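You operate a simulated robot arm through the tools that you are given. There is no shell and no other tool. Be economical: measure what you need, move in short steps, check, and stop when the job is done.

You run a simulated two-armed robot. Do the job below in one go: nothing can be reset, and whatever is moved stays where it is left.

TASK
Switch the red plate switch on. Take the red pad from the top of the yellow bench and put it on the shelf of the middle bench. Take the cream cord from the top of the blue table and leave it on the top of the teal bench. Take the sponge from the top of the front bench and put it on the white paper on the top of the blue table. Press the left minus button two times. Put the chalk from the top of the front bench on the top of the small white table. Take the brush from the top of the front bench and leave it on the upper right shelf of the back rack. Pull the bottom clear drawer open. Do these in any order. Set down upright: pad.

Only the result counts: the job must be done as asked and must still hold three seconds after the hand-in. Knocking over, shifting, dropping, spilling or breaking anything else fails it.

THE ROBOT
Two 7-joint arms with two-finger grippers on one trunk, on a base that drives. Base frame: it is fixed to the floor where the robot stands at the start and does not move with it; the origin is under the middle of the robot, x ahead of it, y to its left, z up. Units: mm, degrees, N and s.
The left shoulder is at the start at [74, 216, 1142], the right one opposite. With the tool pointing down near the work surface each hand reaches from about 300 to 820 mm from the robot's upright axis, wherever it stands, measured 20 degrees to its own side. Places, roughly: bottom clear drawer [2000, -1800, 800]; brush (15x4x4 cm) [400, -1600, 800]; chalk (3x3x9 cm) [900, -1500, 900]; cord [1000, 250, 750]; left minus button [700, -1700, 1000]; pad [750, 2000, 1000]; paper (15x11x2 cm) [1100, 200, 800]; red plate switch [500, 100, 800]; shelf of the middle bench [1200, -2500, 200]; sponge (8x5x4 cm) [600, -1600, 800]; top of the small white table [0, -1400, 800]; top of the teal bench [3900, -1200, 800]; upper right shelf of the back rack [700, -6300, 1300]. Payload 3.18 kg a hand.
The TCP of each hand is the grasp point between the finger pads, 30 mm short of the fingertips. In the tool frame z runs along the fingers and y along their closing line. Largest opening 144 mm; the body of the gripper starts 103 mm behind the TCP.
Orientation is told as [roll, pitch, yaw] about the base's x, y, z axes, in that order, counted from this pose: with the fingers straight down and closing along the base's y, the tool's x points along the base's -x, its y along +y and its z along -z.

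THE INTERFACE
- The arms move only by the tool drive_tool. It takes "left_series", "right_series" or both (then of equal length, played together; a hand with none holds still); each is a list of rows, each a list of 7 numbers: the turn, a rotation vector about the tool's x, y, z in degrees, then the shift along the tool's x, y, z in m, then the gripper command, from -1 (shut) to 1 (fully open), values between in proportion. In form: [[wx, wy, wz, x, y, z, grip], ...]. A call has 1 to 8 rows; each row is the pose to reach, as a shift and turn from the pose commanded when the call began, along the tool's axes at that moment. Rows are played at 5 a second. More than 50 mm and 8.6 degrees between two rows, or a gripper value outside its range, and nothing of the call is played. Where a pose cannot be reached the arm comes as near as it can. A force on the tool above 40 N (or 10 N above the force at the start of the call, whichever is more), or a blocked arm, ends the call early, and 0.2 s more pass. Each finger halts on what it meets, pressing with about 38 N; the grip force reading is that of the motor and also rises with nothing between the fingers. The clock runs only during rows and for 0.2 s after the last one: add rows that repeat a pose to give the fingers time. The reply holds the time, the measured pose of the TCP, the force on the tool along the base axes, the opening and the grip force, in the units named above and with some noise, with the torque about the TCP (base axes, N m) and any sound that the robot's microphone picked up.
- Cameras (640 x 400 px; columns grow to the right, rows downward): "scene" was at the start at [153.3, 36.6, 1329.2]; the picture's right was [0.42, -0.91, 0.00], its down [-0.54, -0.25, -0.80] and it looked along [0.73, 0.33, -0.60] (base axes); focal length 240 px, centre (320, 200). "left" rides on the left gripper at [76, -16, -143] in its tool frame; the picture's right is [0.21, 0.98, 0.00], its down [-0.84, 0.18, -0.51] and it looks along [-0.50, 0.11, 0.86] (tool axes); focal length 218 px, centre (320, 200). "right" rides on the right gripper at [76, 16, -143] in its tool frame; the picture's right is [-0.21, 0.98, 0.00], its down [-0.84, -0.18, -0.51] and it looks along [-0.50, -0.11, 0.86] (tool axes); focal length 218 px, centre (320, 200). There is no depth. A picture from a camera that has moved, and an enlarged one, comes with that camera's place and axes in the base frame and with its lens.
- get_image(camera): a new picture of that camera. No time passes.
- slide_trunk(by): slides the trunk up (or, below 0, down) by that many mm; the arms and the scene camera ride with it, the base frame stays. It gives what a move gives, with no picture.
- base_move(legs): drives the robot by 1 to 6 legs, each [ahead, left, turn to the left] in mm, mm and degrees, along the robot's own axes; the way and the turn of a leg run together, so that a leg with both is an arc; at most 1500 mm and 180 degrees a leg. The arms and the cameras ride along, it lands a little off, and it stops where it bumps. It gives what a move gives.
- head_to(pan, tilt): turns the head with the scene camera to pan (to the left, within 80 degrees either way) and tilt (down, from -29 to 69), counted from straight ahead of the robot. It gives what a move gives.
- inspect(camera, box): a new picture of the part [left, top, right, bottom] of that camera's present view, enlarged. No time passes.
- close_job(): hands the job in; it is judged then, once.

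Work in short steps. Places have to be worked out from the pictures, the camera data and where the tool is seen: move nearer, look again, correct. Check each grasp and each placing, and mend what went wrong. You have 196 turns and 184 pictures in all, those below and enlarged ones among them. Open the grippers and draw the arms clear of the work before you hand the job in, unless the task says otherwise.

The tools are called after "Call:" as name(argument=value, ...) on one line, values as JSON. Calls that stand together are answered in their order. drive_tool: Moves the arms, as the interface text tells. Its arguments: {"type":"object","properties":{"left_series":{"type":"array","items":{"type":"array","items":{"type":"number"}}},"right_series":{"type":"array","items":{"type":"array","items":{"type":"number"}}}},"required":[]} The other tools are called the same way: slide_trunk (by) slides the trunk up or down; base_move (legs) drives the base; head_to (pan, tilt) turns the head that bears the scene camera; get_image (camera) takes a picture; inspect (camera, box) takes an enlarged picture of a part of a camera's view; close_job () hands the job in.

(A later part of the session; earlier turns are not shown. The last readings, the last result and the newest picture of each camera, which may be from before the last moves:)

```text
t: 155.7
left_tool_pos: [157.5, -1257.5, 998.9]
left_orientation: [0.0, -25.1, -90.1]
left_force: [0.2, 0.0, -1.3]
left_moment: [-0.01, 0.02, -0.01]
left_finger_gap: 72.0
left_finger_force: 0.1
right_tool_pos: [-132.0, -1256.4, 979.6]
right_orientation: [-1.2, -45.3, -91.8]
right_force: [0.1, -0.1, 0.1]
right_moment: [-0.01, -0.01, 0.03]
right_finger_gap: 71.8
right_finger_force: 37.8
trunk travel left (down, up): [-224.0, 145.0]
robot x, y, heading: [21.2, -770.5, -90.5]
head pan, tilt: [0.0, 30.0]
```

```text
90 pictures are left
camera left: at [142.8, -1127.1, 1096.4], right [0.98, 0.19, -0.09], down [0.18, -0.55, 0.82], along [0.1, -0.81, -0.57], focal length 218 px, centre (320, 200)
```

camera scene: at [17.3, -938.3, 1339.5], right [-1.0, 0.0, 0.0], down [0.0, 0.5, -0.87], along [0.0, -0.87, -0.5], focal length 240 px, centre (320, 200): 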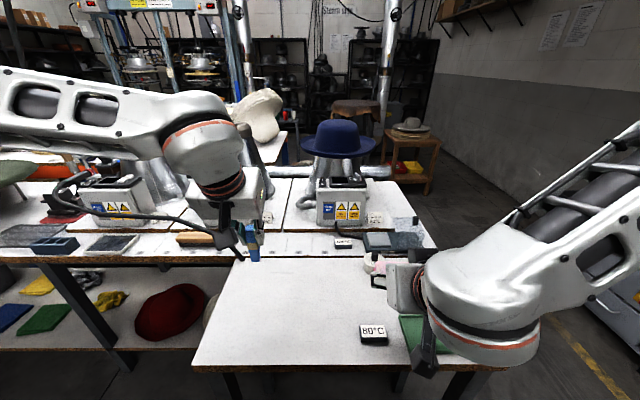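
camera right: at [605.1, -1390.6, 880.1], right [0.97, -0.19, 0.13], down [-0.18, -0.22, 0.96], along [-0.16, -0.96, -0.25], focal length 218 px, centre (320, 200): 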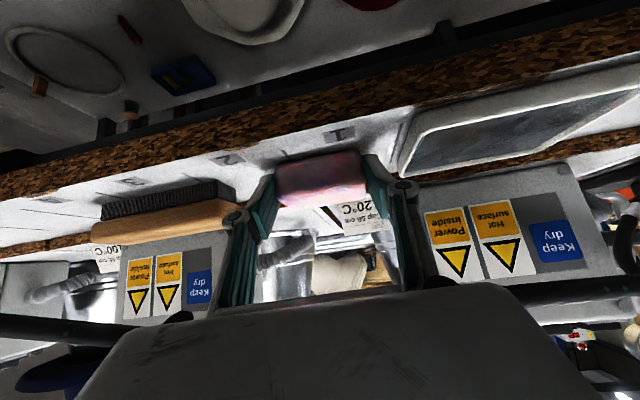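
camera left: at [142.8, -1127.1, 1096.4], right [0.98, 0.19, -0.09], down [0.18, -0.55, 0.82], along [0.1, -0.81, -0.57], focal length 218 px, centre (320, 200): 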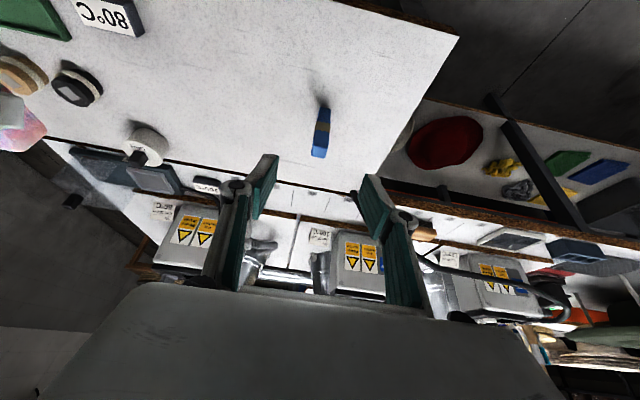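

The chalk stands well on the table. The brush lies under the hose, so I'll approach it at a 45° heading with a shallow tilt, letting the jaws align it. Drive to about [764, -1042] heading -135°.

Call:
base_move(legs=[[0, 743, 0], [0, 0, -44.6], [192, 192, 0]])

Call:
get_image(camera="left")

Call:
get_image(camera="scene")

```text
t: 166.7
left_tool_pos: [527.8, -1488.0, 998.0]
left_orientation: [-0.1, -25.0, -135.1]
left_force: [-0.7, 0.5, -0.1]
left_moment: [0.05, 0.0, 0.0]
left_finger_gap: 71.8
left_finger_force: 0.1
right_tool_pos: [324.8, -1282.8, 980.1]
right_orientation: [-1.3, -45.1, -136.7]
right_force: [0.2, -0.1, -0.6]
right_moment: [0.0, 0.0, -0.03]
right_finger_gap: 71.2
right_finger_force: 38.0
trunk travel left (down, up): [-224.0, 145.0]
robot x, y, heading: [772.5, -1048.4, -135.5]
head pan, tilt: [0.0, 30.0]
```

```text
89 pictures are left
camera left: at [609.4, -1385.0, 1095.6], right [0.82, -0.56, -0.09], down [-0.26, -0.52, 0.82], along [-0.5, -0.65, -0.57], focal length 218 px, centre (320, 200)
```

left: 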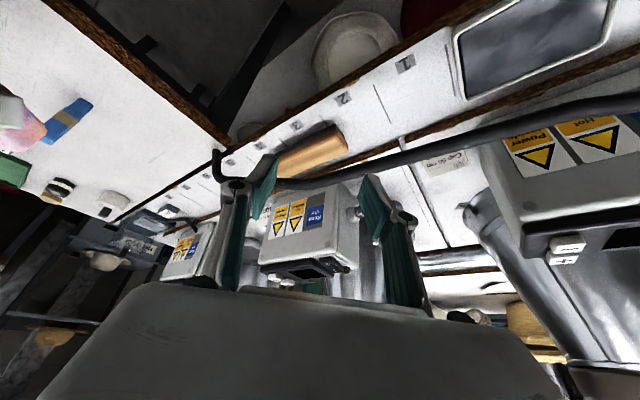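

```text
88 pictures are left
camera scene: at [654.1, -1165.1, 1339.5], right [-0.7, 0.71, 0.0], down [0.36, 0.35, -0.87], along [-0.62, -0.61, -0.5], focal length 240 px, centre (320, 200)
```

scene: 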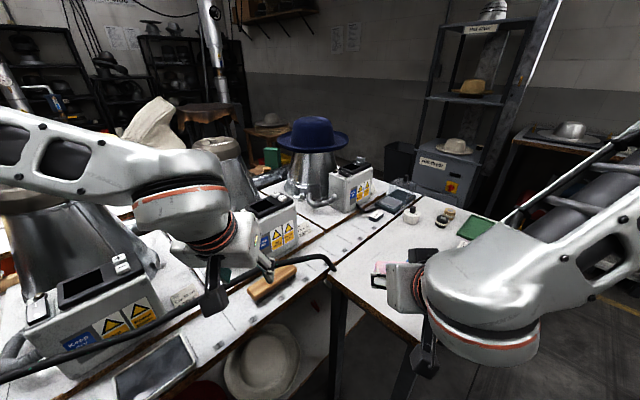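

Back off 100 mm for reach and flatten the left hand to 30° below horizontal on the brush's approach line.

Call:
base_move(legs=[[-100, 0, 0]])

Call:
drive_tool(left_series=[[0, -7, 0, -0.005, -0.003, 0.023, 0.2], [0, -14, 0, -0.011, -0.006, 0.046, 0.3], [0, -21, 0, -0.017, -0.008, 0.07, 0.3], [0, -28, 0, -0.023, -0.011, 0.093, 0.3], [0, -35, 0, -0.0285, -0.014, 0.1164, 0.3], [0, -35, 0, -0.0285, -0.014, 0.1164, 0.3]])

Call:
get_image(camera="left")

Call:
get_image(camera="scene")

```text
t: 167.9
left_tool_pos: [598.3, -1418.0, 999.0]
left_orientation: [-0.1, -25.1, -135.0]
left_force: [0.1, 0.9, 0.9]
left_moment: [-0.02, 0.01, 0.0]
left_finger_gap: 72.1
left_finger_force: 0.0
right_tool_pos: [396.0, -1212.9, 979.2]
right_orientation: [-1.2, -45.3, -136.7]
right_force: [0.0, 0.4, 0.6]
right_moment: [0.0, 0.03, 0.01]
right_finger_gap: 71.3
right_finger_force: 38.4
trunk travel left (down, up): [-224.0, 145.0]
robot x, y, heading: [844.1, -978.1, -135.2]
head pan, tilt: [0.0, 30.0]
```

```text
t: 169.3
left_tool_pos: [523.6, -1450.0, 925.3]
left_orientation: [-1.4, -59.8, -132.4]
left_force: [0.2, 0.2, 0.0]
left_moment: [-0.01, -0.01, -0.06]
left_finger_gap: 93.6
left_finger_force: 0.1
left hand out of reach, approached as far as the arm can: row 5, 6
right_tool_pos: [396.3, -1213.5, 978.6]
right_orientation: [-1.4, -45.4, -136.7]
right_force: [0.4, -0.9, -0.6]
right_moment: [0.04, 0.03, -0.06]
right_finger_gap: 71.3
right_finger_force: 38.0
trunk travel left (down, up): [-224.0, 145.0]
robot x, y, heading: [845.2, -978.7, -135.3]
head pan, tilt: [0.0, 30.0]
```

```text
87 pictures are left
camera left: at [624.1, -1321.1, 931.8], right [0.78, -0.6, -0.19], down [0.15, -0.12, 0.98], along [-0.61, -0.79, -0.01], focal length 218 px, centre (320, 200)
```

left: 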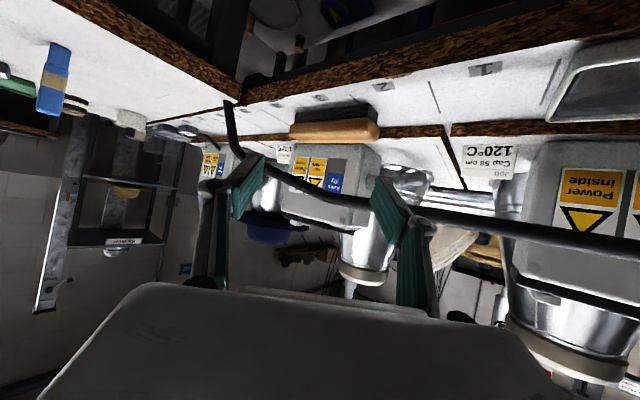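

```text
86 pictures are left
camera scene: at [726.1, -1096.2, 1339.5], right [-0.7, 0.71, 0.0], down [0.35, 0.35, -0.87], along [-0.61, -0.61, -0.5], focal length 240 px, centre (320, 200)
```

scene: 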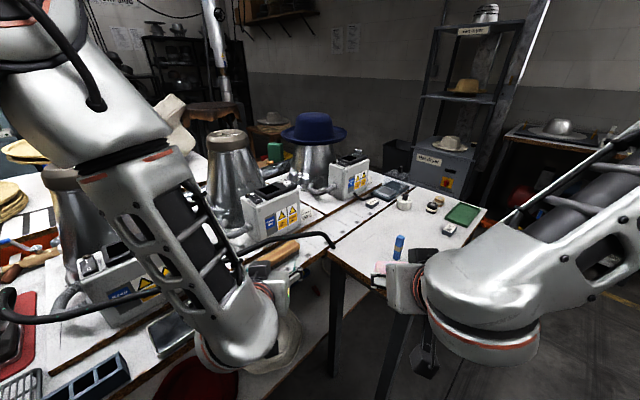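

Lower the trunk 90 mm to gain reach at this height.

Call:
slide_trunk(by=-90)

Call:
get_image(camera="left")

```text
t: 170.3
left_tool_pos: [577.5, -1458.5, 752.5]
left_orientation: [3.6, -48.5, -131.7]
left_force: [-0.6, -0.7, -0.1]
left_moment: [0.02, 0.02, 0.02]
left_finger_gap: 93.6
left_finger_force: 0.0
right_tool_pos: [395.5, -1214.1, 812.9]
right_orientation: [-1.8, -32.9, -136.4]
right_force: [-0.1, 0.2, 0.5]
right_moment: [0.02, -0.02, -0.01]
right_finger_gap: 71.5
right_finger_force: 38.7
trunk travel left (down, up): [-146.0, 223.0]
robot x, y, heading: [845.7, -976.9, -135.1]
head pan, tilt: [0.0, 30.0]
stopped: the arm was blocked; the commanded pose is now the measured one
```

```text
85 pictures are left
camera left: at [664.5, -1324.4, 789.7], right [0.85, -0.52, -0.12], down [0.0, -0.23, 0.97], along [-0.53, -0.83, -0.19], focal length 218 px, centre (320, 200)
```

left: 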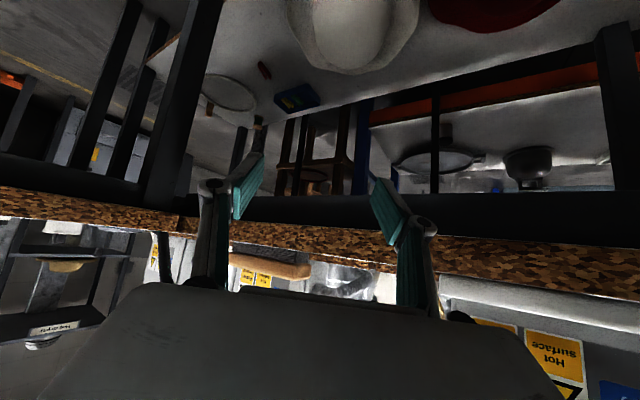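

The trunk move was blocked partway and the arms dropped more than expected. Check the scene before anything else.

Call:
get_image(camera="scene")

Call:
get_image(camera="right")

```text
84 pictures are left
camera scene: at [673.2, -1146.3, 1253.1], right [-0.7, 0.71, 0.0], down [0.36, 0.35, -0.87], along [-0.61, -0.61, -0.5], focal length 240 px, centre (320, 200)
```

scene: 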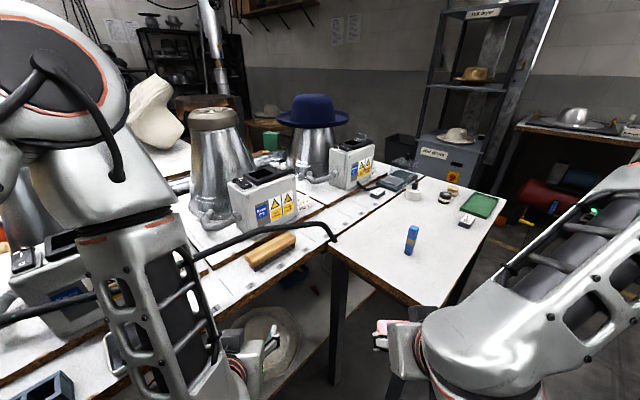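

```text
83 pictures are left
camera right: at [511.0, -1131.0, 891.4], right [0.53, -0.84, 0.09], down [-0.42, -0.18, 0.89], along [-0.73, -0.51, -0.45], focal length 218 px, centre (320, 200)
```

right: 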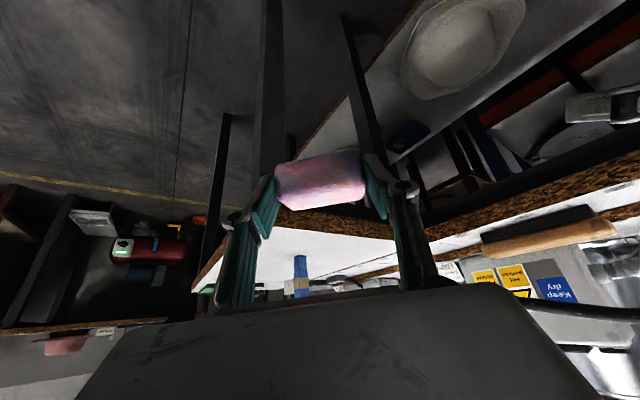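

Nothing appears disturbed and the sponge is still held. Raise both hands with the trunk staying low.

Call:
drive_tool(left_series=[[0, -2, 0, -0.026, -0.006, -0.016, 0.3], [0, -4, 0, -0.053, -0.012, -0.032, 0.3], [0, -6, 0, -0.08, -0.018, -0.048, 0.3], [0, -9, 0, -0.107, -0.024, -0.064, 0.3], [0, -11.5, 0, -0.133, -0.029, -0.079, 0.3]], right_series=[[0, -2, 0, -0.016, 0, -0.025, -0.6], [0, -4, 0, -0.033, 0, -0.05, -0.6], [0, -6, 0, -0.049, 0, -0.075, -0.6], [0, -9, 0, -0.066, 0, -0.1, -0.6], [0, -12, 0, -0.082, 0, -0.126, -0.6]])

Call:
get_image(camera="left")

```text
t: 171.5
left_tool_pos: [532.4, -1451.0, 911.3]
left_orientation: [5.6, -61.1, -134.9]
left_force: [0.9, 0.0, -0.1]
left_moment: [0.02, 0.01, -0.04]
left_finger_gap: 93.7
left_finger_force: 0.1
right_tool_pos: [397.1, -1231.8, 973.4]
right_orientation: [-2.2, -45.2, -136.1]
right_force: [0.6, 0.3, -0.2]
right_moment: [-0.01, -0.01, -0.01]
right_finger_gap: 71.3
right_finger_force: 37.8
right hand out of reach, approached as far as the arm can: row 1, 2, 3, 4, 5
trunk travel left (down, up): [-146.0, 223.0]
robot x, y, heading: [847.4, -971.5, -135.0]
head pan, tilt: [0.0, 30.0]
```

```text
82 pictures are left
camera left: at [622.8, -1316.2, 912.8], right [0.82, -0.56, -0.14], down [0.13, -0.06, 0.99], along [-0.56, -0.83, 0.02], focal length 218 px, centre (320, 200)
```

left: 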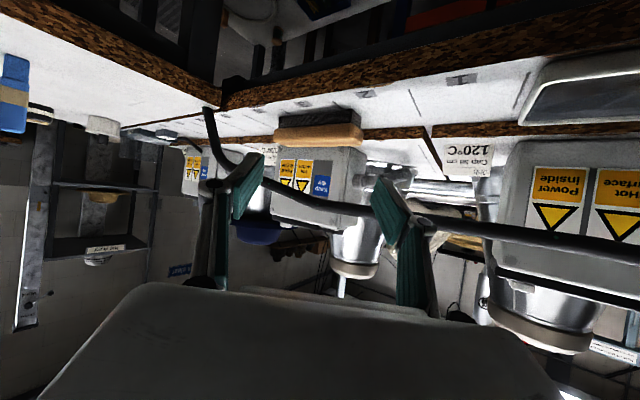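

Level the left hand (roll), then check the brush alignment.

Call:
drive_tool(left_series=[[3, 0, 0, 0, 0, 0, 0.3], [5.6, 0.5, 0, 0, 0, 0, 0.3], [5.6, 0.5, 0, 0, 0, 0, 0.3]])

Call:
get_image(camera="left")

```text
t: 172.3
left_tool_pos: [531.9, -1453.5, 909.0]
left_orientation: [-0.2, -60.4, -134.6]
left_force: [0.1, -0.2, -0.2]
left_moment: [-0.02, 0.02, -0.04]
left_finger_gap: 93.4
left_finger_force: 0.0
right_tool_pos: [395.4, -1233.3, 973.1]
right_orientation: [-2.2, -45.0, -136.0]
right_force: [-0.8, 0.7, -0.2]
right_moment: [0.02, 0.0, -0.02]
right_finger_gap: 71.5
right_finger_force: 37.7
trunk travel left (down, up): [-146.0, 223.0]
robot x, y, heading: [846.9, -977.0, -135.3]
head pan, tilt: [0.0, 30.0]
```

```text
81 pictures are left
camera left: at [633.9, -1326.8, 913.7], right [0.77, -0.61, -0.18], down [0.15, -0.11, 0.98], along [-0.62, -0.78, 0.0], focal length 218 px, centre (320, 200)
```

left: 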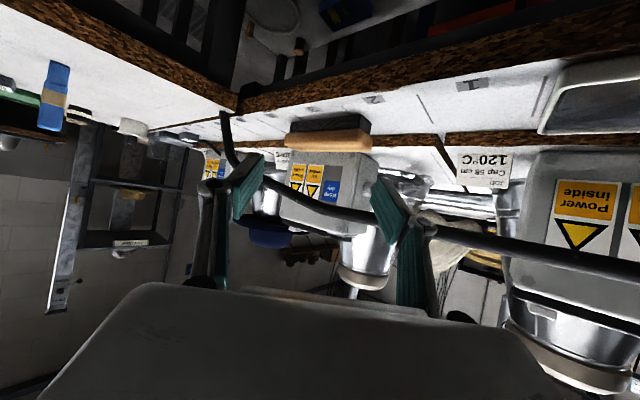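

Brush centred at ≈[441, -1559]. Advance 100 mm under the hose and check.

Call:
drive_tool(left_series=[[0, 0, 0, 0.002, 0.002, 0.03, 0.3], [0, 0, 0, 0.003, 0.004, 0.06, 0.3], [0, 0, 0, 0.004, 0.006, 0.085, 0.3], [0, 0, 0, 0.004, 0.006, 0.1, 0.3], [0, 0, 0, 0.004, 0.006, 0.1, 0.3]])

Call:
get_image(camera="left")

Call:
get_image(camera="scene")

```text
t: 173.5
left_tool_pos: [467.7, -1513.1, 863.9]
left_orientation: [0.0, -60.0, -134.6]
left_force: [-0.5, -0.2, -0.2]
left_moment: [0.0, 0.0, 0.02]
left_finger_gap: 93.6
left_finger_force: 0.0
left hand out of reach, approached as far as the arm can: row 3, 4, 5
right_tool_pos: [396.0, -1232.9, 972.9]
right_orientation: [-2.1, -45.0, -136.0]
right_force: [-0.2, 0.2, 0.2]
right_moment: [0.01, 0.01, 0.01]
right_finger_gap: 71.3
right_finger_force: 37.9
trunk travel left (down, up): [-146.0, 223.0]
robot x, y, heading: [847.1, -974.1, -135.4]
head pan, tilt: [0.0, 30.0]
```

```text
80 pictures are left
camera left: at [570.8, -1385.5, 869.7], right [0.77, -0.61, -0.18], down [0.14, -0.11, 0.98], along [-0.62, -0.78, 0.0], focal length 218 px, centre (320, 200)
```

left: 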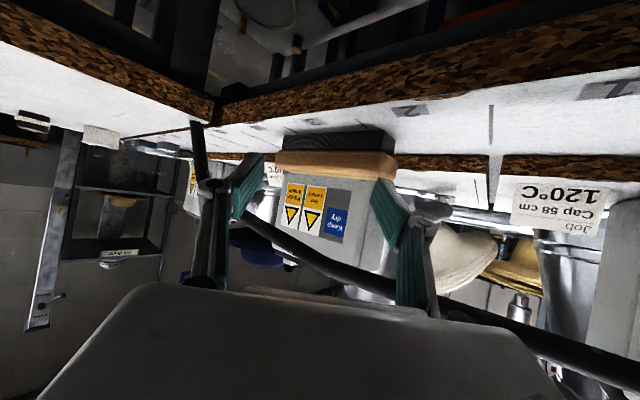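

```text
79 pictures are left
camera scene: at [674.9, -1144.3, 1254.8], right [-0.7, 0.71, 0.0], down [0.35, 0.35, -0.87], along [-0.61, -0.61, -0.5], focal length 240 px, centre (320, 200)
```

scene: 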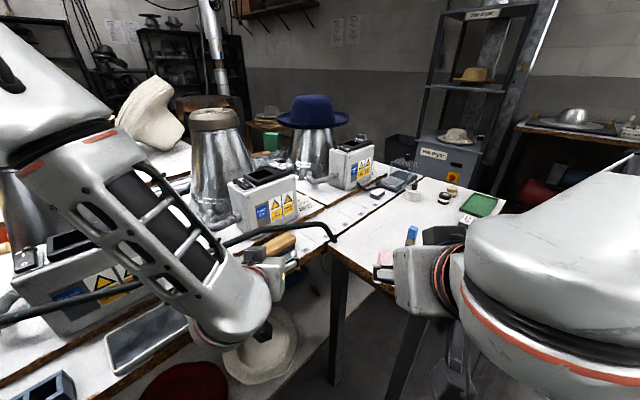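

The arm is at its reach limit, so lower and retract it slightly, then use the base for the last stretch.

Call:
drive_tool(left_series=[[0, 0, 0, 0.013, 0, -0.012, 0.3], [0, 0, 0, 0.026, 0, -0.017, 0.3], [0, 0, 0, 0.04, 0, -0.0176, 0.3], [0, 0, 0, 0.04, 0, -0.0176, 0.3]])

Call:
get_image(camera="left")

```text
t: 174.5
left_tool_pos: [488.5, -1489.1, 853.2]
left_orientation: [-3.3, -60.1, -129.6]
left_force: [0.4, -0.4, 0.4]
left_moment: [-0.02, 0.0, 0.0]
left_finger_gap: 93.6
left_finger_force: 0.1
left hand out of reach, approached as far as the arm can: row 1, 2, 3, 4
right_tool_pos: [396.3, -1233.5, 972.3]
right_orientation: [-2.2, -45.0, -136.1]
right_force: [-0.6, 0.3, -1.1]
right_moment: [0.0, 0.02, 0.04]
right_finger_gap: 71.4
right_finger_force: 38.9
trunk travel left (down, up): [-146.0, 223.0]
robot x, y, heading: [847.8, -980.6, -135.2]
head pan, tilt: [0.0, 30.0]
```

```text
78 pictures are left
camera left: at [586.7, -1359.4, 859.1], right [0.79, -0.58, -0.21], down [0.17, -0.12, 0.98], along [-0.59, -0.8, 0.0], focal length 218 px, centre (320, 200)
```

left: 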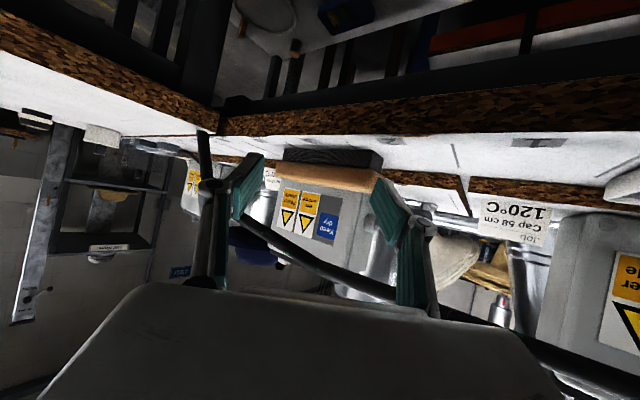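

Shallow tilt can't get low enough; steepen by 8°.

Call:
drive_tool(left_series=[[0, 4, 0, 0, 0, 0, 0.25], [0, 8, 0, 0, 0, 0, 0.2], [0, 8, 0, 0, 0, 0, 0.2]])

```text
t: 175.3
left_tool_pos: [485.0, -1477.8, 846.6]
left_orientation: [-0.1, -52.2, -134.7]
left_force: [-0.3, -0.1, -0.6]
left_moment: [-0.01, 0.02, -0.01]
left_finger_gap: 86.6
left_finger_force: 0.0
right_tool_pos: [394.7, -1233.4, 972.5]
right_orientation: [-2.1, -45.0, -136.1]
right_force: [-0.4, -0.2, 0.7]
right_moment: [-0.01, 0.02, 0.01]
right_finger_gap: 71.5
right_finger_force: 38.1
trunk travel left (down, up): [-146.0, 223.0]
robot x, y, heading: [844.2, -977.4, -135.3]
head pan, tilt: [0.0, 30.0]
```

Reachable now. Shift sideways and advance horizontally just above bench level toward the brush.

Call:
drive_tool(left_series=[[0, 0, 0, 0.004, 0.013, 0.003, 0.2], [0, 0, 0, 0.008, 0.026, 0.006, 0.2], [0, 0, 0, 0.0, 0.026, 0.019, 0.2], [0, 0, 0, -0.01, 0.026, 0.033, 0.2], [0, 0, 0, -0.01, 0.026, 0.033, 0.2]])

Call:
get_image(camera="left")

Call:
inspect(camera="scene", box=[180, 200, 360, 340])

```text
t: 176.5
left_tool_pos: [481.0, -1518.6, 834.4]
left_orientation: [-0.2, -52.3, -134.5]
left_force: [0.3, -0.2, 0.1]
left_moment: [0.02, 0.01, 0.03]
left_finger_gap: 86.5
left_finger_force: 0.2
right_tool_pos: [396.5, -1234.1, 972.7]
right_orientation: [-2.2, -45.0, -136.1]
right_force: [0.3, 0.3, -0.8]
right_moment: [0.0, 0.0, -0.01]
right_finger_gap: 71.3
right_finger_force: 37.8
trunk travel left (down, up): [-146.0, 223.0]
robot x, y, heading: [844.5, -975.7, -135.3]
head pan, tilt: [0.0, 30.0]
```

```text
77 pictures are left
camera left: at [583.6, -1393.7, 861.7], right [0.79, -0.6, -0.17], down [0.05, -0.21, 0.98], along [-0.62, -0.78, -0.13], focal length 218 px, centre (320, 200)
```

left: 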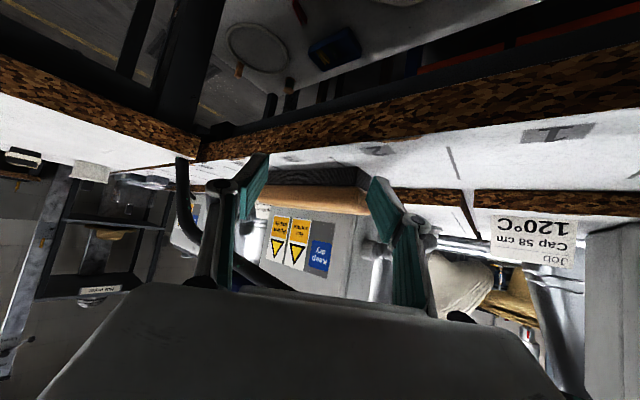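

```text
2.86 times, centred on (270, 270) of scene
camera zoom: at [674.8, -1144.1, 1254.8], right [-0.7, 0.71, 0.0], down [0.35, 0.35, -0.87], along [-0.61, -0.61, -0.5], focal length 684 px, centre (463, 0)
```

zoom: 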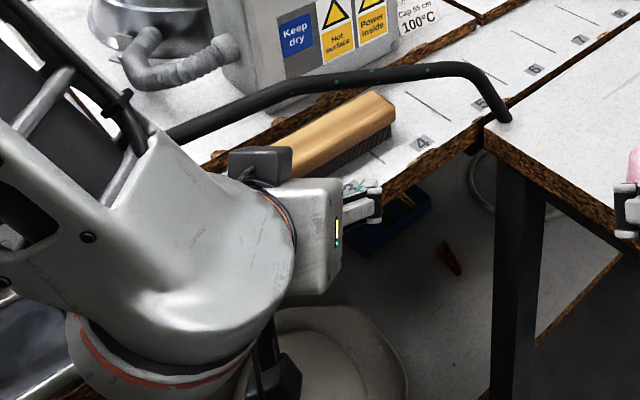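

The right finger would run into the brush's end, so I'll first turn the brush by pushing its far (−x) end backward. Retract a little and close the jaws.

Call:
drive_tool(left_series=[[0, 0, 0, 0, 0, -0.03, 0.2], [0, 0, 0, 0, 0, -0.06, 0], [0, 0, 0, 0, 0, -0.06, -0.5], [0, 0, 0, 0, 0, -0.06, -1], [0, 0, 0, 0, 0, -0.06, -1]])

Call:
inspect(camera="scene", box=[180, 200, 360, 340])

```text
t: 177.7
left_tool_pos: [514.4, -1486.5, 871.4]
left_orientation: [-0.3, -52.3, -134.5]
left_force: [0.4, 0.0, -0.2]
left_moment: [-0.02, -0.02, 0.02]
left_finger_gap: 0.0
left_finger_force: 30.1
right_tool_pos: [396.5, -1234.0, 972.2]
right_orientation: [-2.3, -45.0, -136.2]
right_force: [0.1, 0.2, 0.4]
right_moment: [0.02, -0.02, 0.02]
right_finger_gap: 71.6
right_finger_force: 38.2
trunk travel left (down, up): [-146.0, 223.0]
robot x, y, heading: [848.7, -978.3, -135.2]
head pan, tilt: [0.0, 30.0]
```

```text
2.86 times, centred on (270, 270) of scene
camera zoom: at [674.7, -1144.4, 1254.7], right [-0.7, 0.71, 0.0], down [0.36, 0.35, -0.87], along [-0.61, -0.61, -0.5], focal length 684 px, centre (463, 0)
```

zoom: 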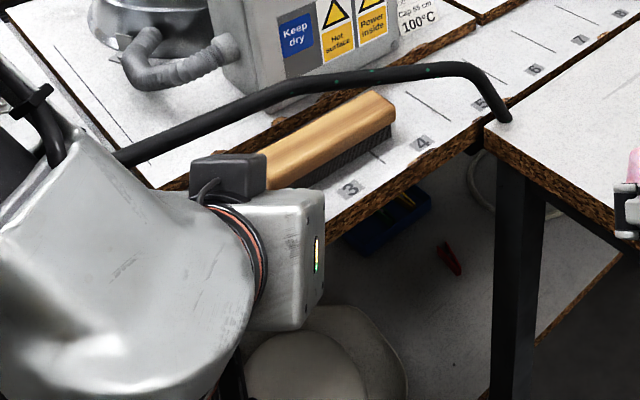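

Shift the base so the closed fingertips sit in front of the brush's −x end.

Call:
base_move(legs=[[75, -67, 0]])

Call:
get_image(camera="left")

```text
t: 178.9
left_tool_pos: [414.8, -1490.7, 871.2]
left_orientation: [0.0, -52.4, -134.6]
left_force: [-0.8, 0.1, 0.1]
left_moment: [0.0, -0.06, 0.05]
left_finger_gap: 0.0
left_finger_force: 31.1
right_tool_pos: [295.8, -1238.2, 971.3]
right_orientation: [-2.2, -44.9, -136.1]
right_force: [-0.7, -0.3, -0.5]
right_moment: [-0.01, 0.0, 0.0]
right_finger_gap: 71.6
right_finger_force: 38.3
trunk travel left (down, up): [-146.0, 223.0]
robot x, y, heading: [743.7, -983.1, -135.1]
head pan, tilt: [0.0, 30.0]
```

```text
74 pictures are left
camera left: at [516.6, -1365.0, 898.7], right [0.79, -0.6, -0.17], down [0.05, -0.21, 0.98], along [-0.62, -0.78, -0.13], focal length 218 px, centre (320, 200)
```

left: 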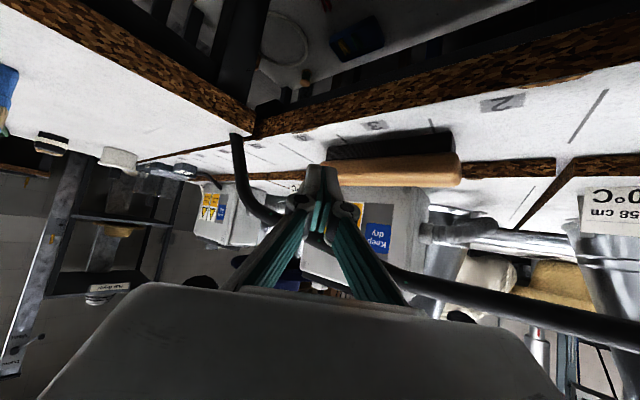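

Lower in front of the brush's −x end and push it back (−y) by ~55 mm.

Call:
drive_tool(left_series=[[0, 0, 0, 0.01, -0.005, 0.018, -1], [0, 0, 0, 0.0202, -0.0093, 0.036, -1], [0, 0, 0, 0.0126, 0.003, 0.0459, -1], [0, 0, 0, 0.005, 0.0152, 0.0558, -1], [0, 0, 0, -0.0026, 0.0275, 0.0656, -1], [0, 0, 0, -0.0102, 0.0397, 0.0755, -1], [0, 0, 0, -0.0132, 0.0445, 0.0795, -1]])

Call:
get_image(camera="left")

Call:
inspect(camera="scene", box=[180, 180, 360, 320])

```text
t: 180.5
left_tool_pos: [396.6, -1569.5, 835.6]
left_orientation: [0.0, -52.0, -134.8]
left_force: [4.4, 13.8, 2.6]
left_moment: [-0.02, -0.02, -0.04]
left_finger_gap: 0.1
left_finger_force: 30.7
right_tool_pos: [296.9, -1236.9, 972.3]
right_orientation: [-2.2, -45.1, -136.2]
right_force: [0.9, -0.4, -0.3]
right_moment: [-0.02, 0.01, 0.0]
right_finger_gap: 71.5
right_finger_force: 38.1
trunk travel left (down, up): [-146.0, 223.0]
robot x, y, heading: [743.7, -982.3, -135.3]
head pan, tilt: [0.0, 30.0]
```

```text
73 pictures are left
camera left: at [498.8, -1444.7, 862.6], right [0.78, -0.6, -0.16], down [0.04, -0.21, 0.98], along [-0.62, -0.77, -0.14], focal length 218 px, centre (320, 200)
```

left: 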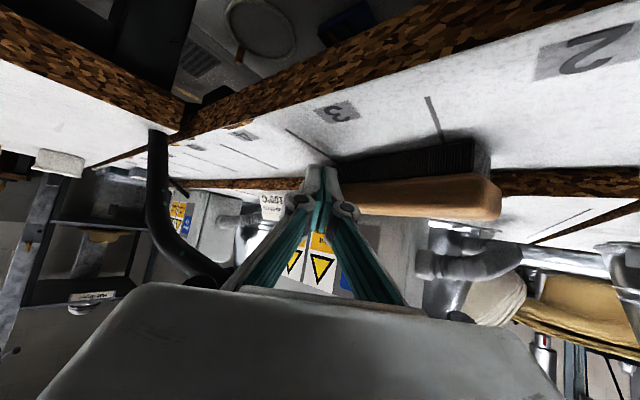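

```text
2.86 times, centred on (270, 250) of scene
camera zoom: at [575.2, -1147.4, 1255.1], right [-0.7, 0.71, 0.0], down [0.35, 0.35, -0.87], along [-0.62, -0.61, -0.5], focal length 684 px, centre (463, 57)
```

zoom: 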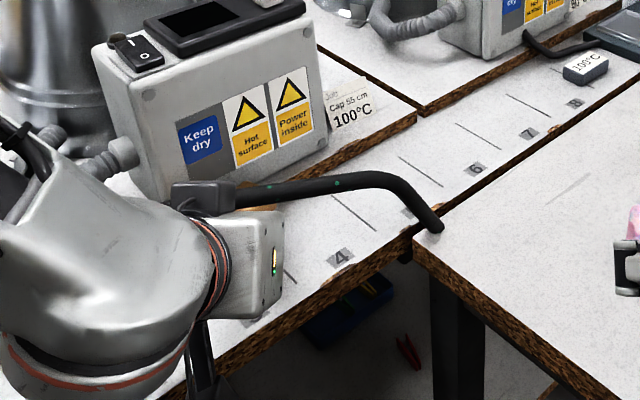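

Back out and look at how the brush lies now.

Call:
drive_tool(left_series=[[0, 0, 0, 0, 0, -0.04, -1], [0, 0, 0, 0, 0, -0.08, -1], [0, 0, 0, 0, 0, -0.12, -0.5], [0, 0, 0, 0, 0, -0.15, 0]])

Call:
get_image(camera="left")

Call:
get_image(camera="scene")

```text
t: 181.5
left_tool_pos: [461.9, -1492.9, 927.5]
left_orientation: [0.1, -52.0, -134.6]
left_force: [0.3, 0.6, -0.2]
left_moment: [0.02, 0.01, 0.02]
left_finger_gap: 72.0
left_finger_force: 0.1
left hand out of reach, approached as far as the arm can: row 4
right_tool_pos: [295.6, -1237.0, 972.4]
right_orientation: [-2.0, -44.9, -136.0]
right_force: [1.1, -0.4, -0.2]
right_moment: [-0.02, -0.03, 0.04]
right_finger_gap: 71.5
right_finger_force: 38.2
trunk travel left (down, up): [-146.0, 223.0]
robot x, y, heading: [747.1, -981.9, -135.4]
head pan, tilt: [0.0, 30.0]
```

```text
71 pictures are left
camera left: at [563.8, -1367.6, 954.8], right [0.79, -0.59, -0.16], down [0.05, -0.21, 0.98], along [-0.62, -0.78, -0.14], focal length 218 px, centre (320, 200)
```

left: 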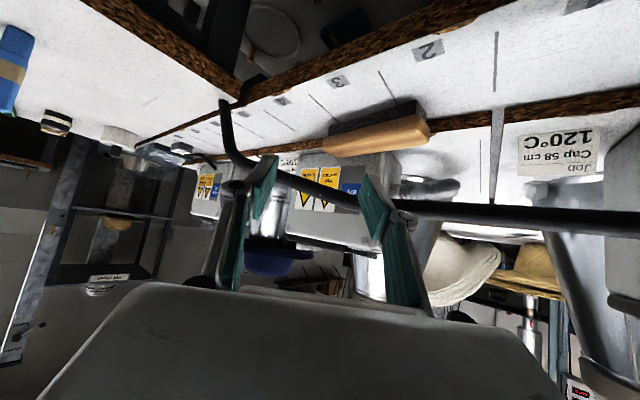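

```text
70 pictures are left
camera scene: at [574.6, -1148.7, 1254.8], right [-0.7, 0.71, 0.0], down [0.36, 0.35, -0.87], along [-0.62, -0.61, -0.5], focal length 240 px, centre (320, 200)
```

scene: 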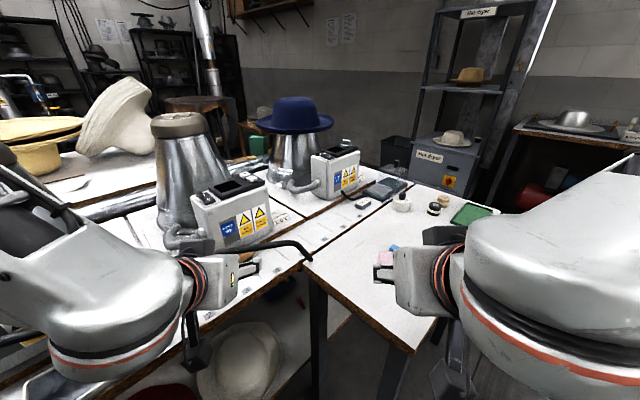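

Call:
inspect(camera="left", box=[280, 70, 460, 190])

```text
3.33 times, centred on (370, 130) of left
camera zoom: at [563.8, -1367.6, 954.8], right [0.79, -0.59, -0.16], down [0.05, -0.21, 0.98], along [-0.62, -0.78, -0.14], focal length 728 px, centre (153, 433)
```

zoom: 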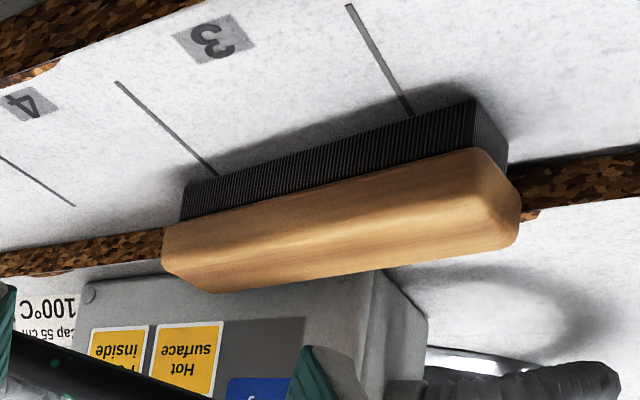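

The brush mostly slid back. I'll free the right hand first by delivering the sponge, then come back. Back off, raise the trunk and turn to face the blue table.

Call:
base_move(legs=[[-300, 0, 0]])

Call:
slide_trunk(by=78)

Call:
base_move(legs=[[0, 0, -134.6]])

Call:
get_image(camera="scene")

```text
t: 183.6
left_tool_pos: [675.1, -1281.3, 927.0]
left_orientation: [-0.1, -52.2, -134.7]
left_force: [0.9, -0.2, -0.2]
left_moment: [0.0, 0.0, -0.01]
left_finger_gap: 72.2
left_finger_force: 0.0
right_tool_pos: [510.5, -1025.8, 973.2]
right_orientation: [-2.4, -45.0, -136.1]
right_force: [-0.6, 0.4, -0.4]
right_moment: [-0.01, 0.0, -0.02]
right_finger_gap: 71.8
right_finger_force: 37.1
trunk travel left (down, up): [-146.0, 223.0]
robot x, y, heading: [959.7, -769.5, -135.2]
head pan, tilt: [0.0, 30.0]
```

```text
t: 184.7
left_tool_pos: [674.6, -1283.1, 1002.7]
left_orientation: [-0.1, -51.9, -134.4]
left_force: [0.7, -0.3, -0.9]
left_moment: [0.03, -0.03, 0.01]
left_finger_gap: 71.9
left_finger_force: 0.1
right_tool_pos: [509.5, -1026.9, 1049.5]
right_orientation: [-2.1, -44.9, -136.1]
right_force: [-0.5, 0.2, -0.6]
right_moment: [0.0, -0.03, -0.02]
right_finger_gap: 71.6
right_finger_force: 37.5
trunk travel left (down, up): [-224.0, 145.0]
robot x, y, heading: [959.3, -768.2, -135.3]
head pan, tilt: [0.0, 30.0]
```

```text
t: 190.7
left_tool_pos: [789.6, -210.5, 1005.2]
left_orientation: [-0.2, -52.2, 91.5]
left_force: [0.9, 0.4, -0.2]
left_moment: [-0.01, 0.04, -0.01]
left_finger_gap: 71.9
left_finger_force: 0.1
right_tool_pos: [1089.7, -268.3, 1050.5]
right_orientation: [-2.2, -45.0, 90.0]
right_force: [-0.8, 0.6, 0.3]
right_moment: [-0.01, -0.01, 0.04]
right_finger_gap: 71.4
right_finger_force: 38.3
trunk travel left (down, up): [-224.0, 145.0]
robot x, y, heading: [960.8, -770.2, 90.6]
head pan, tilt: [0.0, 30.0]
```

```text
68 pictures are left
camera scene: at [955.3, -602.3, 1339.6], right [1.0, 0.01, 0.0], down [0.01, -0.5, -0.87], along [-0.01, 0.87, -0.5], focal length 240 px, centre (320, 200)
```

scene: 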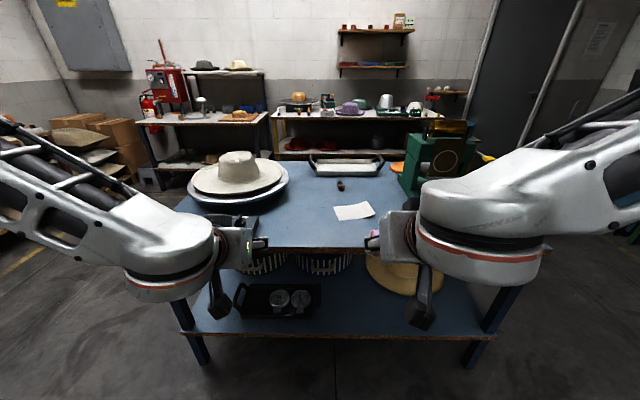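

Paper ≈[1086, 240]. Drive ahead 430 mm so the sponge hangs close to it.

Call:
base_move(legs=[[430, 0, -0.6]])

Call:
get_image(camera="right")

Call:
get_image(camera="scene")

```text
t: 193.3
left_tool_pos: [791.7, 217.4, 1004.3]
left_orientation: [-0.1, -52.1, 91.0]
left_force: [-0.5, -0.2, 0.0]
left_moment: [-0.01, 0.01, 0.01]
left_finger_gap: 72.1
left_finger_force: 0.1
right_tool_pos: [1089.7, 155.8, 1050.1]
right_orientation: [-2.2, -45.0, 89.4]
right_force: [0.5, -0.7, 0.9]
right_moment: [-0.03, 0.02, -0.02]
right_finger_gap: 71.2
right_finger_force: 37.7
trunk travel left (down, up): [-224.0, 145.0]
robot x, y, heading: [954.4, -342.4, 90.2]
head pan, tilt: [0.0, 30.0]
```

```text
67 pictures are left
camera right: at [1064.8, 3.3, 1096.5], right [-0.98, 0.18, 0.12], down [0.16, 0.23, 0.96], along [0.15, 0.96, -0.26], focal length 218 px, centre (320, 200)
```

right: 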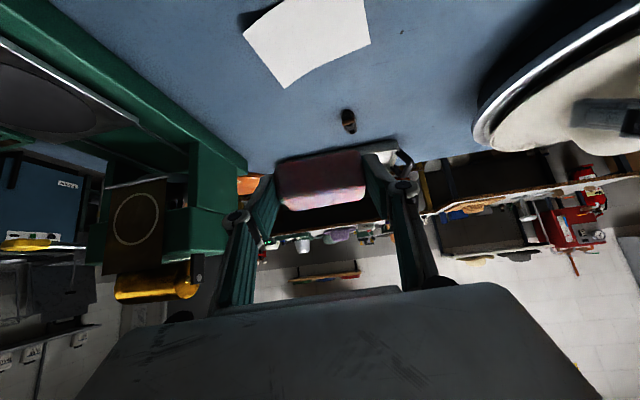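

```text
66 pictures are left
camera scene: at [952.9, -176.3, 1339.5], right [1.0, 0.0, 0.0], down [0.0, -0.5, -0.87], along [0.0, 0.87, -0.5], focal length 240 px, centre (320, 200)
```

scene: 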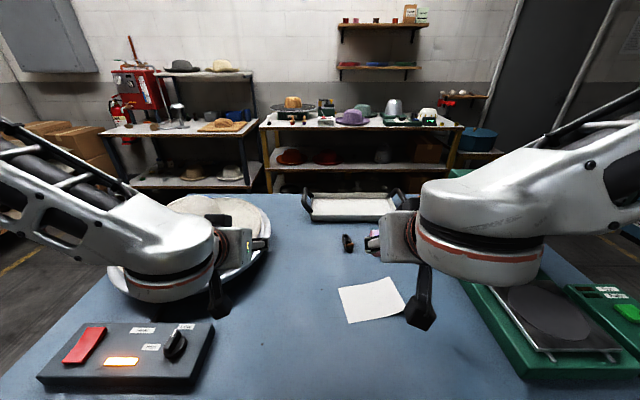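

Paper centre ≈[1087, 240]. Lower the sponge to ~35 mm above the paper.

Call:
drive_tool(right_series=[[0, 0, 0, 0.016, 0.001, 0.035, -0.6], [0, 0, 0, 0.032, 0.002, 0.07, -0.6], [0, 0, 0, 0.048, 0.003, 0.105, -0.6], [0, 0, 0, 0.064, 0.003, 0.14, -0.6], [0, 0, 0, 0.079, 0.004, 0.175, -0.6], [0, 0, 0, 0.079, 0.004, 0.175, -0.6]])

Call:
inspect(camera="scene", box=[300, 220, 460, 340])

Call:
get_image(camera="right")

```text
t: 194.7
left_tool_pos: [790.5, 216.3, 1005.9]
left_orientation: [0.0, -52.2, 91.0]
left_force: [0.3, -0.7, 0.8]
left_moment: [-0.03, 0.01, -0.03]
left_finger_gap: 72.1
left_finger_force: 0.1
right_tool_pos: [1092.7, 223.5, 871.3]
right_orientation: [-2.2, -45.1, 89.4]
right_force: [1.1, -0.5, -0.5]
right_moment: [-0.02, -0.01, 0.02]
right_finger_gap: 71.5
right_finger_force: 38.3
trunk travel left (down, up): [-224.0, 145.0]
robot x, y, heading: [957.1, -345.5, 90.1]
head pan, tilt: [0.0, 30.0]
```

```text
3.33 times, centred on (380, 280) of scene
camera zoom: at [952.8, -177.5, 1339.8], right [1.0, 0.0, 0.0], down [0.0, -0.5, -0.87], along [0.0, 0.87, -0.5], focal length 798 px, centre (120, -67)
```

zoom: 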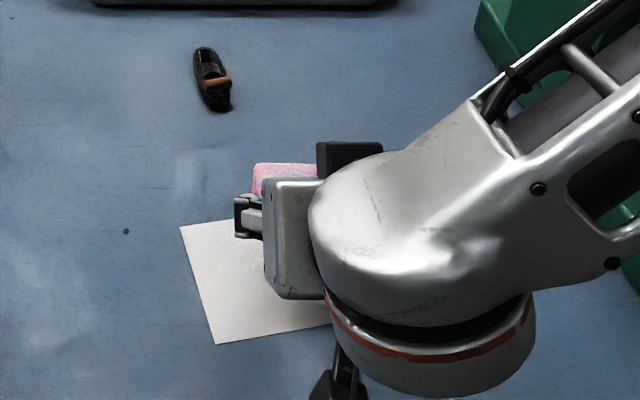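

```text
64 pictures are left
camera right: at [1068.5, 71.0, 917.0], right [-0.98, 0.18, 0.12], down [0.16, 0.23, 0.96], along [0.15, 0.96, -0.25], focal length 218 px, centre (320, 200)
```

right: 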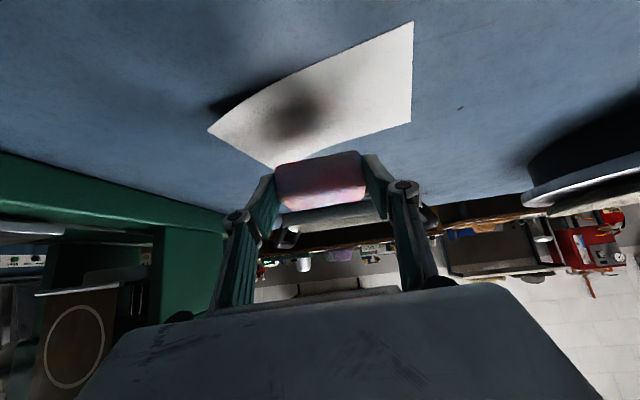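

Paper centre ≈[1084, 235]; shift 8 mm left and lower to contact.

Call:
drive_tool(right_series=[[0, 0, 0, 0.009, 0.004, 0.006, -0.6], [0, 0, 0, 0.016, 0.008, 0.012, -0.6], [0, 0, 0, 0.022, 0.008, 0.018, -0.6], [0, 0, 0, 0.026, 0.008, 0.022, -0.6], [0, 0, 0, 0.029, 0.008, 0.025, -0.6]])

```text
t: 195.9
left_tool_pos: [789.9, 214.3, 1007.2]
left_orientation: [-0.1, -52.4, 91.1]
left_force: [0.0, 0.2, 0.4]
left_moment: [-0.03, 0.0, 0.01]
left_finger_gap: 71.9
left_finger_force: 0.1
right_tool_pos: [1084.4, 222.5, 838.7]
right_orientation: [-2.1, -45.8, 89.4]
right_force: [0.5, -1.6, 31.6]
right_moment: [1.2, -0.51, 0.01]
right_finger_gap: 71.8
right_finger_force: 38.1
trunk travel left (down, up): [-224.0, 145.0]
robot x, y, heading: [953.4, -342.2, 90.4]
head pan, tilt: [0.0, 30.0]
```

Contact (32 N). Ease up, release and withdraw along the tool axis.

Call:
drive_tool(right_series=[[0, 0, 0, -0.002, 0, -0.002, -0.6], [0, 0, 0, -0.002, 0, -0.002, 0.1], [0, 0, 0, -0.002, 0, -0.002, 0.4], [0, 0, 0, -0.002, 0, -0.03, 0.4], [0, 0, 0, -0.002, 0, -0.07, 0.4], [0, 0, 0, -0.002, 0, -0.11, 0.4], [0, 0, 0, -0.01, 0, -0.15, 0.4], [0, 0, 0, -0.02, 0, -0.19, 0.4]])

Call:
get_image(camera="right")

```text
t: 197.7
left_tool_pos: [790.0, 216.5, 1005.4]
left_orientation: [-0.1, -52.3, 90.9]
left_force: [0.0, -0.3, -0.7]
left_moment: [-0.01, 0.03, 0.0]
left_finger_gap: 72.0
left_finger_force: 0.0
right_tool_pos: [1067.5, 109.4, 982.8]
right_orientation: [-2.3, -45.0, 89.3]
right_force: [0.5, -0.7, 1.0]
right_moment: [0.01, 0.01, -0.01]
right_finger_gap: 101.1
right_finger_force: 0.1
right hand out of reach, approached as far as the arm can: row 8
trunk travel left (down, up): [-224.0, 145.0]
robot x, y, heading: [957.2, -345.8, 90.2]
head pan, tilt: [0.0, 30.0]
```

```text
63 pictures are left
camera right: at [1042.9, -43.1, 1028.8], right [-0.98, 0.19, 0.12], down [0.16, 0.23, 0.96], along [0.15, 0.95, -0.26], focal length 218 px, centre (320, 200)
```

right: 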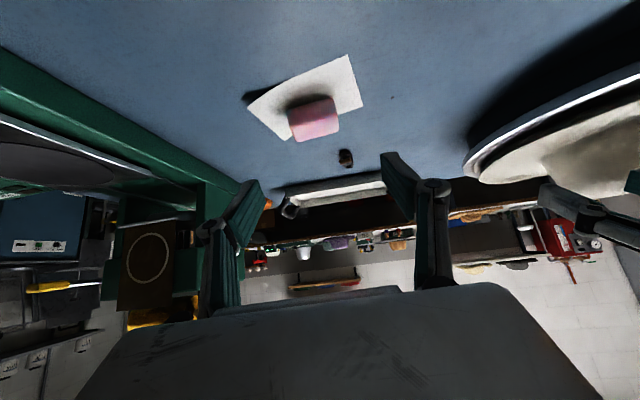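

Sponge is on the paper. Now return for the brush: back off, turn around, and straighten the left hand on the way.

Call:
base_move(legs=[[-425, 0, 0]])

Call:
drive_tool(left_series=[[0, 7, 0, -0.015, 0, -0.01, 0], [0, 14, 0, -0.03, 0, -0.02, 0], [0, 21, 0, -0.045, 0, -0.03, 0], [0, 28, 0, -0.06, 0, -0.04, 0], [0, 35, 0, -0.075, 0, -0.05, 0], [0, 42, 0, -0.08, 0, -0.06, 0], [0, 49, 0, -0.08, 0, -0.07, 0], [0, 52, 0, -0.08, 0, -0.07, 0]], right_series=[[0, -1, 0, 0, 0, 0, 0], [0, -2, 0, 0, 0, 0, -0.5], [0, -3, 0, 0, 0, 0, -1], [0, -4, 0, 0, 0, 0, -1], [0, -5, 0, 0, 0, 0, -1], [0, -6, 0, 0, 0, 0, -1], [0, -7, 0, 0, 0, 0, -1], [0, -7, 0, 0, 0, 0, -1]])

Call:
base_move(legs=[[0, 0, 179.8], [180, -312, 0]])

Call:
get_image(camera="right")

Call:
get_image(camera="scene")

```text
t: 200.3
left_tool_pos: [793.7, -206.7, 1005.1]
left_orientation: [-0.1, -52.2, 91.0]
left_force: [0.0, 0.7, 0.6]
left_moment: [-0.02, -0.01, 0.0]
left_finger_gap: 72.1
left_finger_force: 0.1
right_tool_pos: [1069.3, -312.8, 983.0]
right_orientation: [-2.4, -44.9, 89.5]
right_force: [0.2, -0.5, 0.3]
right_moment: [-0.01, 0.01, 0.03]
right_finger_gap: 100.9
right_finger_force: 0.1
trunk travel left (down, up): [-224.0, 145.0]
robot x, y, heading: [957.6, -769.5, 90.0]
head pan, tilt: [0.0, 30.0]
```

```text
t: 202.1
left_tool_pos: [793.9, -213.1, 1110.3]
left_orientation: [-0.1, 0.0, 90.9]
left_force: [0.4, 0.1, 0.7]
left_moment: [-0.01, -0.01, 0.03]
left_finger_gap: 71.8
left_finger_force: 0.0
right_tool_pos: [1058.8, -302.0, 981.5]
right_orientation: [-2.7, -51.9, 89.8]
right_force: [0.1, -0.1, 0.1]
right_moment: [0.01, -0.02, -0.05]
right_finger_gap: 0.2
right_finger_force: 30.8
right hand out of reach, approached as far as the arm can: row 2, 3, 4, 5, 6, 7, 8
trunk travel left (down, up): [-224.0, 145.0]
robot x, y, heading: [957.5, -768.4, 90.0]
head pan, tilt: [0.0, 30.0]
```

```text
t: 212.8
left_tool_pos: [818.2, -1503.9, 1110.0]
left_orientation: [-0.1, -0.1, -88.6]
left_force: [-0.7, 0.0, 0.6]
left_moment: [0.02, 0.02, 0.0]
left_finger_gap: 72.1
left_finger_force: 0.1
right_tool_pos: [551.8, -1416.3, 981.1]
right_orientation: [-2.7, -51.9, -89.8]
right_force: [-0.1, 0.1, -0.5]
right_moment: [0.0, 0.0, -0.02]
right_finger_gap: 0.0
right_finger_force: 31.0
trunk travel left (down, up): [-224.0, 145.0]
robot x, y, heading: [645.7, -951.7, -89.4]
head pan, tilt: [0.0, 30.0]
```

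```text
62 pictures are left
camera right: at [571.7, -1256.1, 1008.7], right [0.98, -0.16, 0.14], down [-0.16, -0.12, 0.98], along [-0.14, -0.98, -0.14], focal length 218 px, centre (320, 200)
```

right: 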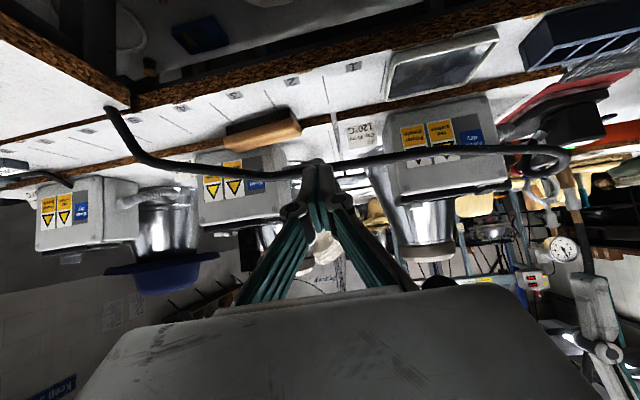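

```text
61 pictures are left
camera scene: at [647.1, -1117.2, 1339.6], right [-1.0, -0.01, 0.0], down [-0.01, 0.5, -0.87], along [0.01, -0.87, -0.5], focal length 240 px, centre (320, 200)
```

scene: 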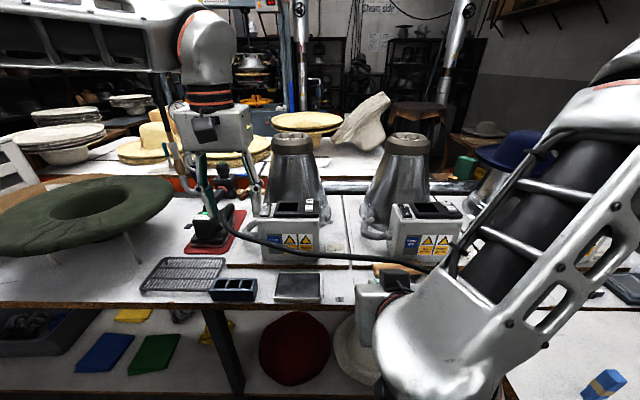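

Brush's +x end is near [505, -1600]. I'll press the closed fingertips on its top there and tow that end forward; go to a pre-point under the hose line.

Call:
drive_tool(right_series=[[0, -1, 0, -0.001, -0.017, 0.024, -1], [0, -2, 0, -0.002, -0.034, 0.048, -1], [0, -3, 0, -0.003, -0.051, 0.072, -1], [0, -4, 0, -0.003, -0.067, 0.0966, -1], [0, -4, 0, -0.003, -0.067, 0.0966, -1]])

Call:
get_image(camera="right")

```text
t: 214.0
left_tool_pos: [818.2, -1503.5, 1111.0]
left_orientation: [-0.1, -0.2, -88.6]
left_force: [0.4, -0.8, -0.3]
left_moment: [-0.04, 0.04, 0.05]
left_finger_gap: 72.0
left_finger_force: 0.1
right_tool_pos: [494.2, -1492.3, 938.8]
right_orientation: [-3.4, -55.6, -89.4]
right_force: [-0.3, -0.8, 1.3]
right_moment: [0.01, -0.01, 0.02]
right_finger_gap: 0.2
right_finger_force: 30.8
right hand out of reach, approached as far as the arm can: row 4, 5
trunk travel left (down, up): [-224.0, 145.0]
robot x, y, heading: [647.7, -952.1, -89.4]
head pan, tilt: [0.0, 30.0]
```

```text
60 pictures are left
camera right: at [515.5, -1330.3, 955.4], right [0.98, -0.15, 0.14], down [-0.15, -0.05, 0.99], along [-0.14, -0.99, -0.07], focal length 218 px, centre (320, 200)
```

right: 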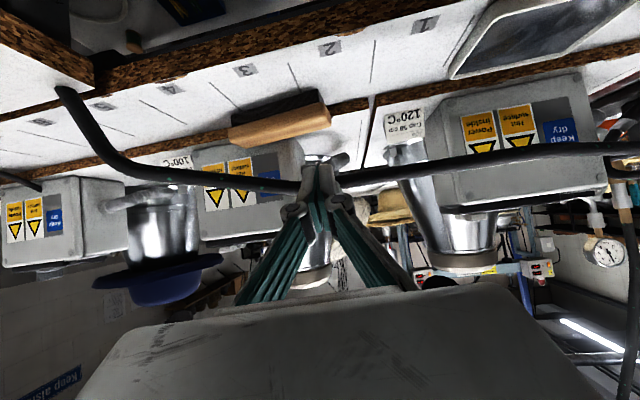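

Lower the trunk 60 mm for reach (there's ample clearance below both hands).

Call:
slide_trunk(by=-60)

```text
t: 215.0
left_tool_pos: [818.7, -1500.2, 1052.4]
left_orientation: [-0.1, -0.2, -88.6]
left_force: [1.1, 0.2, 0.1]
left_moment: [-0.06, -0.01, 0.02]
left_finger_gap: 72.1
left_finger_force: 0.1
right_tool_pos: [495.3, -1491.6, 873.0]
right_orientation: [-3.1, -54.9, -89.5]
right_force: [-0.3, -0.2, 0.3]
right_moment: [-0.01, 0.02, 0.0]
right_finger_gap: 0.2
right_finger_force: 30.8
trunk travel left (down, up): [-164.0, 205.0]
robot x, y, heading: [651.4, -947.7, -89.0]
head pan, tilt: [0.0, 30.0]
```

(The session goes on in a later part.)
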